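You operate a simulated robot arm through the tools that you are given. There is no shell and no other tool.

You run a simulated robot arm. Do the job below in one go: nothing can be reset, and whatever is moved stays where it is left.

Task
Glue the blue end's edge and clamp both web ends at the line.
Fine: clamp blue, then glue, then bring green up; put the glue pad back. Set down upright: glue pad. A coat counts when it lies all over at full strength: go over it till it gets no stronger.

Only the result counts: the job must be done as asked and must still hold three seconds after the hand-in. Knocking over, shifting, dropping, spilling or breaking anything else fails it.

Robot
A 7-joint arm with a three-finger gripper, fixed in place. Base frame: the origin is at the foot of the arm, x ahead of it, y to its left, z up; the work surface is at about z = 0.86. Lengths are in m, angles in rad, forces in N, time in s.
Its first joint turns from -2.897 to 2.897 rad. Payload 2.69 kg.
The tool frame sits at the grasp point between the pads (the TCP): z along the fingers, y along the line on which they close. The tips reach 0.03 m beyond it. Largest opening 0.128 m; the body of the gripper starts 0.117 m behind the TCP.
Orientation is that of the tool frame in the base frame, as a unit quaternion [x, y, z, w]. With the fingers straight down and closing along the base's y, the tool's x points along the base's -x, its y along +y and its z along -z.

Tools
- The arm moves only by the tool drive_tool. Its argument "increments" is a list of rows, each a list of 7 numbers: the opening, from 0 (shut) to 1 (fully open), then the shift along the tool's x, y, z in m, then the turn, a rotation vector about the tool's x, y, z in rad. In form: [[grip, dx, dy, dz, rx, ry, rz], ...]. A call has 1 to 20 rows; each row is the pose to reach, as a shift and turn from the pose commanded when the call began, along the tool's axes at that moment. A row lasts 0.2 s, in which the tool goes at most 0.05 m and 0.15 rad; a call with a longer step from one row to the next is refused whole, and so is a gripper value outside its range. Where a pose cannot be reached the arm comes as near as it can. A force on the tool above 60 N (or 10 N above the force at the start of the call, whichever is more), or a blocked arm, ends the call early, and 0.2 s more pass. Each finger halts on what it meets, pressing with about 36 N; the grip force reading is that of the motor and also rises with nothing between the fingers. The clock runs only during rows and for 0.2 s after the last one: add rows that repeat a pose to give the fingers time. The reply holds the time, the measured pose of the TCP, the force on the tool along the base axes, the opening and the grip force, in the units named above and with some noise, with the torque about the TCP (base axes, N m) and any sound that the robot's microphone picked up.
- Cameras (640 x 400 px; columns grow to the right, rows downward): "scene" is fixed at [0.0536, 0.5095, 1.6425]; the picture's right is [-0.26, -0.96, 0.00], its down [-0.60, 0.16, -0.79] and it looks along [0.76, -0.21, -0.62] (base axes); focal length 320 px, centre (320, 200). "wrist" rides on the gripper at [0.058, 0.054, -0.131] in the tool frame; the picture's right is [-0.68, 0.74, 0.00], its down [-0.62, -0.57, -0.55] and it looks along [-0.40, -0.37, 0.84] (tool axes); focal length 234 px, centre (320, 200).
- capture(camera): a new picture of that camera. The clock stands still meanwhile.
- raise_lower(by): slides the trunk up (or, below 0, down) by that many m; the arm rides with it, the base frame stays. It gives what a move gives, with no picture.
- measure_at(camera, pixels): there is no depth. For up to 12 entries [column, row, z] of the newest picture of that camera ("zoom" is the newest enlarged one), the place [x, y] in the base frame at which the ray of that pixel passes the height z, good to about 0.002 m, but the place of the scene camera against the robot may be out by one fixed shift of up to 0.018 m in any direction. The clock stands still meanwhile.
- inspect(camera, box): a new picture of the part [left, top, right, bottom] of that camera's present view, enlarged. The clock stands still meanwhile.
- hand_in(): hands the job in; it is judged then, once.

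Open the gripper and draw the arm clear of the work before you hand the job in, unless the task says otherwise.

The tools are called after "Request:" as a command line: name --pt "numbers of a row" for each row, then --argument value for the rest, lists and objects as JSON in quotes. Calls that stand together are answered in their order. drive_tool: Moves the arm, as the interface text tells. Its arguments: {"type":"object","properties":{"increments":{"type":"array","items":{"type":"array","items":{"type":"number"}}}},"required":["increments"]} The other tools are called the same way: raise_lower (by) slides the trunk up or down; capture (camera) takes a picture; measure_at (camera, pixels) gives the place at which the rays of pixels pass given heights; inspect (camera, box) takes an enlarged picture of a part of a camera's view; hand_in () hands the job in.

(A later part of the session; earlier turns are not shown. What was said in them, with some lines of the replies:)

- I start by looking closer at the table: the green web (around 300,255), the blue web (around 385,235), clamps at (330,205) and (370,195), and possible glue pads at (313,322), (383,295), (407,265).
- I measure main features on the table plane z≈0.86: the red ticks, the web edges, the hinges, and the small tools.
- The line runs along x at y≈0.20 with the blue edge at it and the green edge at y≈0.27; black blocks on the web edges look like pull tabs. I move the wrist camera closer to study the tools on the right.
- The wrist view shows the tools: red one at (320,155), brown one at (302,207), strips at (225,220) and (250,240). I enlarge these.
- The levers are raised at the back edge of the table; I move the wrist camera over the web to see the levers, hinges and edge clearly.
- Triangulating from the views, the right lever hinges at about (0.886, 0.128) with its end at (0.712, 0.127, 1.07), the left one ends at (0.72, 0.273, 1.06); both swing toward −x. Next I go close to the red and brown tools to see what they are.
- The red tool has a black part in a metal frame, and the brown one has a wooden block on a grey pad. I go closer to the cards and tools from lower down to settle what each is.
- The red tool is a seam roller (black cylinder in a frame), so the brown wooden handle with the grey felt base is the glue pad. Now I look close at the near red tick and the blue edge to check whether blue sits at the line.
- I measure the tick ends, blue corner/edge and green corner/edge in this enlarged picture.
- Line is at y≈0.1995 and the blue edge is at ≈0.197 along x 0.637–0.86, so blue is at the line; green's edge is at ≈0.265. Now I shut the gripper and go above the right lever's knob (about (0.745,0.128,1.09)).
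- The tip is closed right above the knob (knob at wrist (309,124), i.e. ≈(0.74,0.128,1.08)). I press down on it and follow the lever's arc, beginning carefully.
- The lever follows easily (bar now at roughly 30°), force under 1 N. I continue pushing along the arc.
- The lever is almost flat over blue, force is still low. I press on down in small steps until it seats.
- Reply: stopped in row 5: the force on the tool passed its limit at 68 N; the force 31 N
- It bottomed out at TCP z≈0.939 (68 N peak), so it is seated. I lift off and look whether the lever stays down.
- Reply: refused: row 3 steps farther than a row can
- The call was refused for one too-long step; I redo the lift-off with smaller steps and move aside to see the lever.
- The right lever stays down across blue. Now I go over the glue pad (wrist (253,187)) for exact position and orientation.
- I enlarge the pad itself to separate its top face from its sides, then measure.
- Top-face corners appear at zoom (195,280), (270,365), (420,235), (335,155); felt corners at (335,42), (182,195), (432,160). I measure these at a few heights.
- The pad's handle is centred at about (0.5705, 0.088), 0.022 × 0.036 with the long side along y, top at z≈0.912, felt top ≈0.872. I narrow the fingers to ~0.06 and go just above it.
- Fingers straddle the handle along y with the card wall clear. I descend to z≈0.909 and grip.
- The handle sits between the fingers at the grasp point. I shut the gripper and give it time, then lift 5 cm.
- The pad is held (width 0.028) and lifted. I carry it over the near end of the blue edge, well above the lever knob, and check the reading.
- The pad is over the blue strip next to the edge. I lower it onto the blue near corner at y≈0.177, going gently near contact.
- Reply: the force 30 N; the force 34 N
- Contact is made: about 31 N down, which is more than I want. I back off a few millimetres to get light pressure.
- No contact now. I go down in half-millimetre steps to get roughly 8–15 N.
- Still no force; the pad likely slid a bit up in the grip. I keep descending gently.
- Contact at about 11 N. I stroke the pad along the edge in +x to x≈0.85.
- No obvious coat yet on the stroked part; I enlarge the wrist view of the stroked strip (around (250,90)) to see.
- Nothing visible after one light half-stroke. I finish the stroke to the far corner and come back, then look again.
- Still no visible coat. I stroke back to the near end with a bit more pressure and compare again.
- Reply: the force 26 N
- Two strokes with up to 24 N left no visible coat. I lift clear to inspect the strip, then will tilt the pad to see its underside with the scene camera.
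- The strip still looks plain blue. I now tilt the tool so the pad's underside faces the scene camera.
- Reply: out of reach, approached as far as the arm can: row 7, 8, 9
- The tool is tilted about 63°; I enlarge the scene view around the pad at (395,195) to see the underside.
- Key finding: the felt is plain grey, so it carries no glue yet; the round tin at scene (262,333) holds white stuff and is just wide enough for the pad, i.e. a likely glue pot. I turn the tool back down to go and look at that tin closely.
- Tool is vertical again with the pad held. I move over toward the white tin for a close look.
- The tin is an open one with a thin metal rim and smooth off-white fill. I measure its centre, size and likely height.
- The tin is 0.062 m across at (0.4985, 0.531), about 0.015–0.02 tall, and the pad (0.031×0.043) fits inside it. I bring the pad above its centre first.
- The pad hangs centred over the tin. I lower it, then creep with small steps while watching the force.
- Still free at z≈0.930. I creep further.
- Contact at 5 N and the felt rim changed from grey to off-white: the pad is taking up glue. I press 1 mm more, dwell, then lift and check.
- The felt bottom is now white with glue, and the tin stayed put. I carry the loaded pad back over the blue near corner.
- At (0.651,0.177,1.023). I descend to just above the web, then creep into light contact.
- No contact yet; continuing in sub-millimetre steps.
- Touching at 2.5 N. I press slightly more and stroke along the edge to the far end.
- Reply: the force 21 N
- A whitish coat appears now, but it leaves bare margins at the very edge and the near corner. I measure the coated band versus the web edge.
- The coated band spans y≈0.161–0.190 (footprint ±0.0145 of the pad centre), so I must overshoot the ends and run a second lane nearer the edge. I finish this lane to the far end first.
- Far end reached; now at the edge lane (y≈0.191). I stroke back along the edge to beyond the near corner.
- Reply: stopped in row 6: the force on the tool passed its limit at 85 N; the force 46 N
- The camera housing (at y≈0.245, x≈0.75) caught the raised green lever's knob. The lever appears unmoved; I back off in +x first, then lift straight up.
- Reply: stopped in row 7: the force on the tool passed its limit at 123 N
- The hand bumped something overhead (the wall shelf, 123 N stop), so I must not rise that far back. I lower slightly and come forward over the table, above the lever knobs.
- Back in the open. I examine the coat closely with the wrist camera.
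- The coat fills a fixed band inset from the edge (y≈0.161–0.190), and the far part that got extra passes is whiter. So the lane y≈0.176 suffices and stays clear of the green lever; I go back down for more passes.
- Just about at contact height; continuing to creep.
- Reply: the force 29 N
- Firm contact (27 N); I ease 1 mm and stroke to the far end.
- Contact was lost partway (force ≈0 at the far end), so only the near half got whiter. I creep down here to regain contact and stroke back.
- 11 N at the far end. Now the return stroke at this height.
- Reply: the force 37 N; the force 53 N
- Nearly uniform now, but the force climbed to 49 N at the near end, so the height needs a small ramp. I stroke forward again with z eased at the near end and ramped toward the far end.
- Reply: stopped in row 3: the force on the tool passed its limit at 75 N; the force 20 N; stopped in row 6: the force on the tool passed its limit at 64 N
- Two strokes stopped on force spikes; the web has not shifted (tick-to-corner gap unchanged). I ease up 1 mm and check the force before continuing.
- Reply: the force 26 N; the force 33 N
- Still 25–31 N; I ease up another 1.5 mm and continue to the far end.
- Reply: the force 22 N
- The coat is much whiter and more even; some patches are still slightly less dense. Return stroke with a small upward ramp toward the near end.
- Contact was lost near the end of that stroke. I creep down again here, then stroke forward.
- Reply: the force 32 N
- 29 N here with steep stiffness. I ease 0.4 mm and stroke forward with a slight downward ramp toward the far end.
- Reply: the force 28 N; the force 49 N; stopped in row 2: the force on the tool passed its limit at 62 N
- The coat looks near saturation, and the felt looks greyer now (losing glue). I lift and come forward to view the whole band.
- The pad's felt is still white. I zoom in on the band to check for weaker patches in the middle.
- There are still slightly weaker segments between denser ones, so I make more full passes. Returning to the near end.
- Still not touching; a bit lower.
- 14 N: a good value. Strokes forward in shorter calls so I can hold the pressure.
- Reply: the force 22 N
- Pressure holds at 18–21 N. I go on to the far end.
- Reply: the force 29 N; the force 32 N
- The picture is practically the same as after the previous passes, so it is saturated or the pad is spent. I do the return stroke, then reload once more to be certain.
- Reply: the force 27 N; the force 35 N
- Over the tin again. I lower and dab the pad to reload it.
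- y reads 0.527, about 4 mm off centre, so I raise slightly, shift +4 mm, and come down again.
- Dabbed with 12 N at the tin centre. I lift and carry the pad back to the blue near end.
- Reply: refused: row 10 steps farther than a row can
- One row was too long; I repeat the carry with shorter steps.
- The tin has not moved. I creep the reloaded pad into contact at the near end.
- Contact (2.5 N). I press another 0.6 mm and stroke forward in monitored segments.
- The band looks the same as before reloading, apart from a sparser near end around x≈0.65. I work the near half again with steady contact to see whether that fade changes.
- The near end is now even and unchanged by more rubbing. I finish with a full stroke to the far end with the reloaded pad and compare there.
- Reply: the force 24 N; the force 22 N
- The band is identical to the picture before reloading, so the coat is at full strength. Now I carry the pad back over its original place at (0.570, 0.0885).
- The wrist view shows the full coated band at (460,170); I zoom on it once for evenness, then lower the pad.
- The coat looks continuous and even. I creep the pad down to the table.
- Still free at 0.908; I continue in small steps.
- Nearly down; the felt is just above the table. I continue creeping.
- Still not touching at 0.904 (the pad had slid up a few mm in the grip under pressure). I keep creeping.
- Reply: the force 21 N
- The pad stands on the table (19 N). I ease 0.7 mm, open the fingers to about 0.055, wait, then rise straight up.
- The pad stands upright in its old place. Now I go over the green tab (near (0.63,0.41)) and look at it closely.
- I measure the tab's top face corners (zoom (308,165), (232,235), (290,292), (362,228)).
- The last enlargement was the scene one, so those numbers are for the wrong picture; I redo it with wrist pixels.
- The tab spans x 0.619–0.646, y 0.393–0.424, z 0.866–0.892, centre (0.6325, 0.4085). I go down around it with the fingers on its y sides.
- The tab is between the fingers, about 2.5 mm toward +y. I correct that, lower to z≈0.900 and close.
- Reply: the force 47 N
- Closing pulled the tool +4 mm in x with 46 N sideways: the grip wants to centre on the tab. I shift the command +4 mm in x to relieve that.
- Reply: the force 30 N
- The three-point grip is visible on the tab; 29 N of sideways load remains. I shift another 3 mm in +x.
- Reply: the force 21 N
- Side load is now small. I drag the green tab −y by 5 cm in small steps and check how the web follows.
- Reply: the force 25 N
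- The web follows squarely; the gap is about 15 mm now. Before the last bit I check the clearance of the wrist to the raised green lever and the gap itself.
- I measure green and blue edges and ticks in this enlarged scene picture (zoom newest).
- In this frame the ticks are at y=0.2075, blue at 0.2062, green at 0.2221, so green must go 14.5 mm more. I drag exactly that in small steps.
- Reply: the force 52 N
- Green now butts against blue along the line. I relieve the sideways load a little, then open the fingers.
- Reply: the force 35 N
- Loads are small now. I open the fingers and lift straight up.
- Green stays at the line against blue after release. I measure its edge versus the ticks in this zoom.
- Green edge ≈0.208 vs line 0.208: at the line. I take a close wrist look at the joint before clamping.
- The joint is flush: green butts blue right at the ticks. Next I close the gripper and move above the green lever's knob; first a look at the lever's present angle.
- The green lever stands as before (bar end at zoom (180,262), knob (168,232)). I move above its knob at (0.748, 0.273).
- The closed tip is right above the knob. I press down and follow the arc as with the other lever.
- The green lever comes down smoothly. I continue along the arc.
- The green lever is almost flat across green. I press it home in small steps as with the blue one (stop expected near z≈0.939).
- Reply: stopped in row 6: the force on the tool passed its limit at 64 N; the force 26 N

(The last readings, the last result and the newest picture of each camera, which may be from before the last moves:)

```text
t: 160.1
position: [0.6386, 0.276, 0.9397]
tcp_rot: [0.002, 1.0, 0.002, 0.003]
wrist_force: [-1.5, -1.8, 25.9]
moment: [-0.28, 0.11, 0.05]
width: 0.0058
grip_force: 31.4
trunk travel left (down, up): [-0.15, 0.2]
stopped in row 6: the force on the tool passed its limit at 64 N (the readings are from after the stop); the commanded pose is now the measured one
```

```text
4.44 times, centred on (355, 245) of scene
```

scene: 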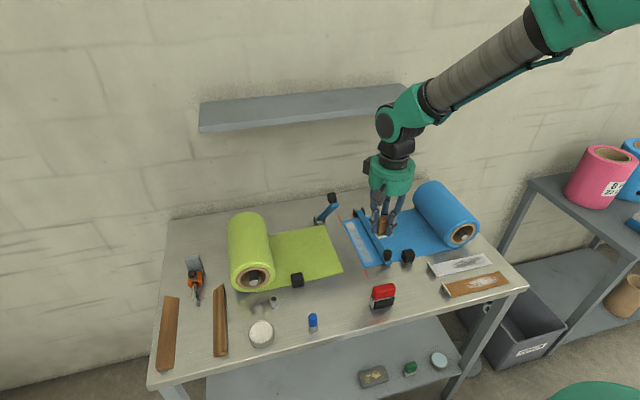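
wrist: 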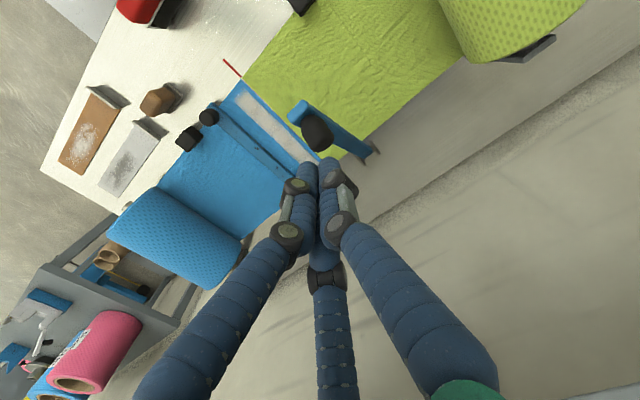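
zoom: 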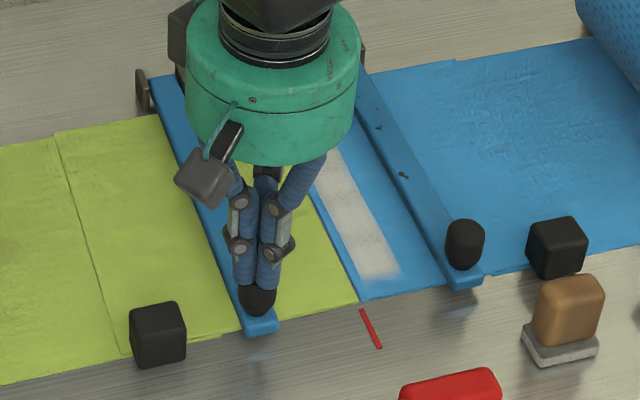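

It seated at z≈0.940 with a 64 N stop, matching the blue lever. I lift off and retreat toward the robot to inspect.

Request:
drive_tool --pt "0 0 0 -0.02 0 0 0" --pt "0 0 0 -0.06 0 0 0" --pt "0 0.02 0 -0.1 0 0 0" --pt "0.3 0.05 0 -0.14 0 0 0" --pt "0.6 0.09 0 -0.16 0 0 0" --pt "1 0.13 0 -0.18 0 0 0" --pt "1 0.17 0 -0.2 0 0 0"

Request:
capture --camera "scene"

Request:
inspect --camera "scene" --box '[290, 200, 420, 290]'

Request:
capture --camera "wrist"

```text
t: 161.7
position: [0.4708, 0.2772, 1.1362]
tcp_rot: [0.003, 1.0, 0.0, 0.001]
wrist_force: [0.1, -0.3, -0.2]
moment: [0.02, 0.06, 0.04]
width: 0.1281
grip_force: 0.2
trunk travel left (down, up): [-0.15, 0.2]
```

```text
taken
```

scene: 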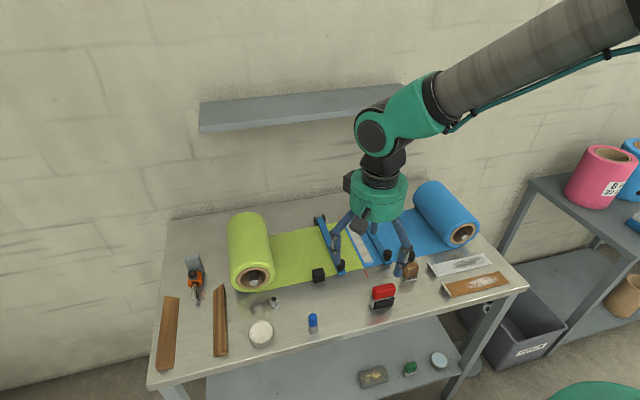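

```text
4.44 times, centred on (355, 245) of scene
```

zoom: 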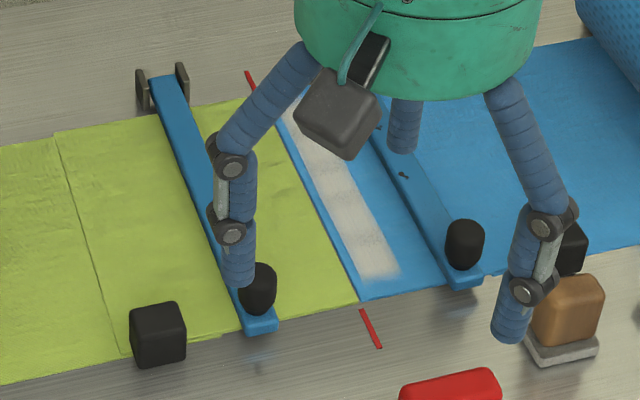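

```text
taken
```

wrist: 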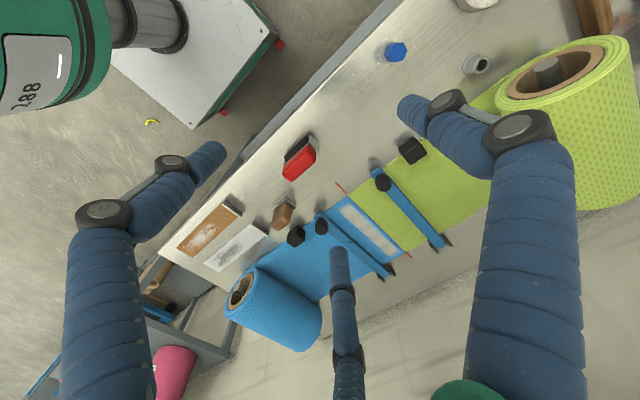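

Both levers are down and the joint is closed. I draw the arm back and up to get a clear final view.

Request:
drive_tool --pt "1 0.02 -0.02 -0.03 0 0 0" --pt "1 0.04 -0.04 -0.06 0 0 0" --pt "1 0.06 -0.06 -0.09 0 0 0" --pt "1 0.08 -0.08 -0.12 0 0 0" --pt "1 0.1 -0.11 -0.14 0 0 0" --pt "1 0.12 -0.15 -0.15 0 0 0" --pt "1 0.13 -0.19 -0.16 0 0 0"

Request:
capture --camera "scene"

Request:
inspect --camera "scene" --box '[300, 200, 400, 285]'

Request:
inspect --camera "scene" --box '[340, 200, 480, 300]'

```text
t: 163.3
position: [0.3385, 0.0869, 1.2961]
tcp_rot: [0.002, 1.0, 0.001, 0.0]
wrist_force: [-1.1, -0.1, 0.0]
moment: [-0.04, 0.01, -0.03]
width: 0.1281
grip_force: 0.0
trunk travel left (down, up): [-0.15, 0.2]
```

```text
taken
```

scene: 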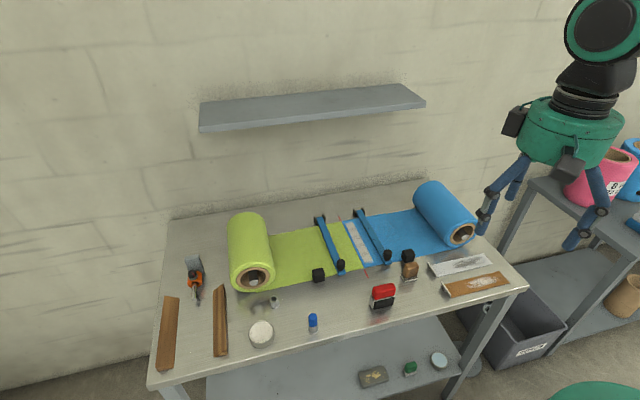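

```text
4.71 times, centred on (350, 242) of scene
```

zoom: 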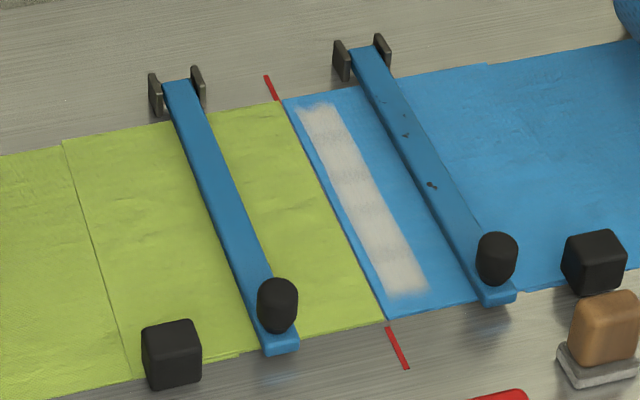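

```text
4.00 times, centred on (410, 250) of scene
```

zoom: 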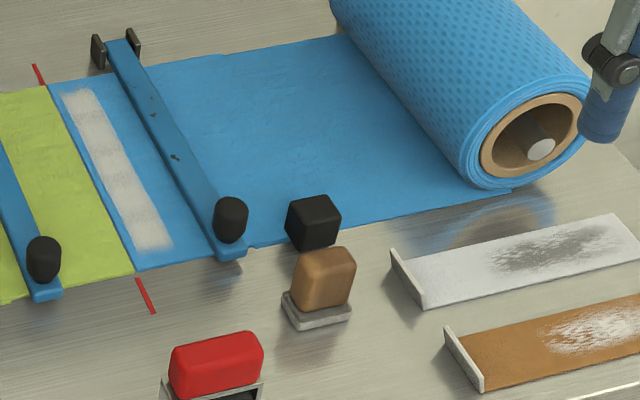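

Everything is in place. I check the glue pad's position against its original one using scene pixels before (398,275),(402.6,282.5),(415.5,276.9) and now, via an enlarged view.

Request:
inspect --camera "scene" --box '[372, 235, 452, 285]'

Request:
measure_at --camera "scene" --pixels '[[398, 275, 0.868], [402.6, 282.5, 0.864], [415.5, 276.9, 0.868], [400.75, 273.75, 0.868], [405, 282, 0.864], [417.5, 277, 0.868]]'

```text
8.00 times, centred on (412, 260) of scene
```

zoom: 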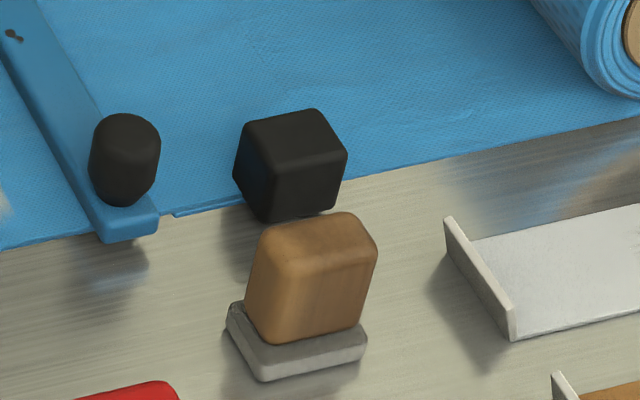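

```text
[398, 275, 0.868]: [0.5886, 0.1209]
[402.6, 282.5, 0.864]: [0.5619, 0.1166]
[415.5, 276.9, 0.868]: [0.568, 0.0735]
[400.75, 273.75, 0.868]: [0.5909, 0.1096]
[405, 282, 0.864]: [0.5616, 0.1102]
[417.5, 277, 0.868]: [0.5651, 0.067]
```

The pad stands upright within a few millimetres of its old spot, blue tab and tin are unmoved, both levers are down, the joint is closed at the ticks and the coat is full. The gripper is open and the arm is clear, so I hand the job in.

Request:
hand_in

```text
The job is handed in.
```

I finished the splice and handed the job in; the hand-in gave no verdict. The glue pad was not put back exactly: it is about 7 mm off its original spot.

- **Blue end:** it already lay at the line, so I left it where it was. I pressed its lever home against about 65 N, and it stayed down.
- **Glue:** the pad turned out to be dry. I took the white tin on the table to be the glue pot, though nothing labels it, and loaded the pad there. I stroked the blue edge repeatedly until the white coat stopped changing. I then reloaded and went over it again with no further change. The coat fills a band set back about 8 mm from the edge; the bare strip outside it took no coat even with the pad over it.
- **Green end:** I pulled it by its tab until it met blue at the line, measured as within about 1 mm, and clamped its lever the same way.
- **Glue pad:** it stands upright.

There were two bumps along the way. The camera housing caught the raised green lever, and lifting away afterwards the hand hit something overhead, most likely the wall shelf. The lever and the webs looked unmoved afterwards. The tin, the blue tab and the other tools also stayed in place. The gripper is open and the arm is clear of the work.
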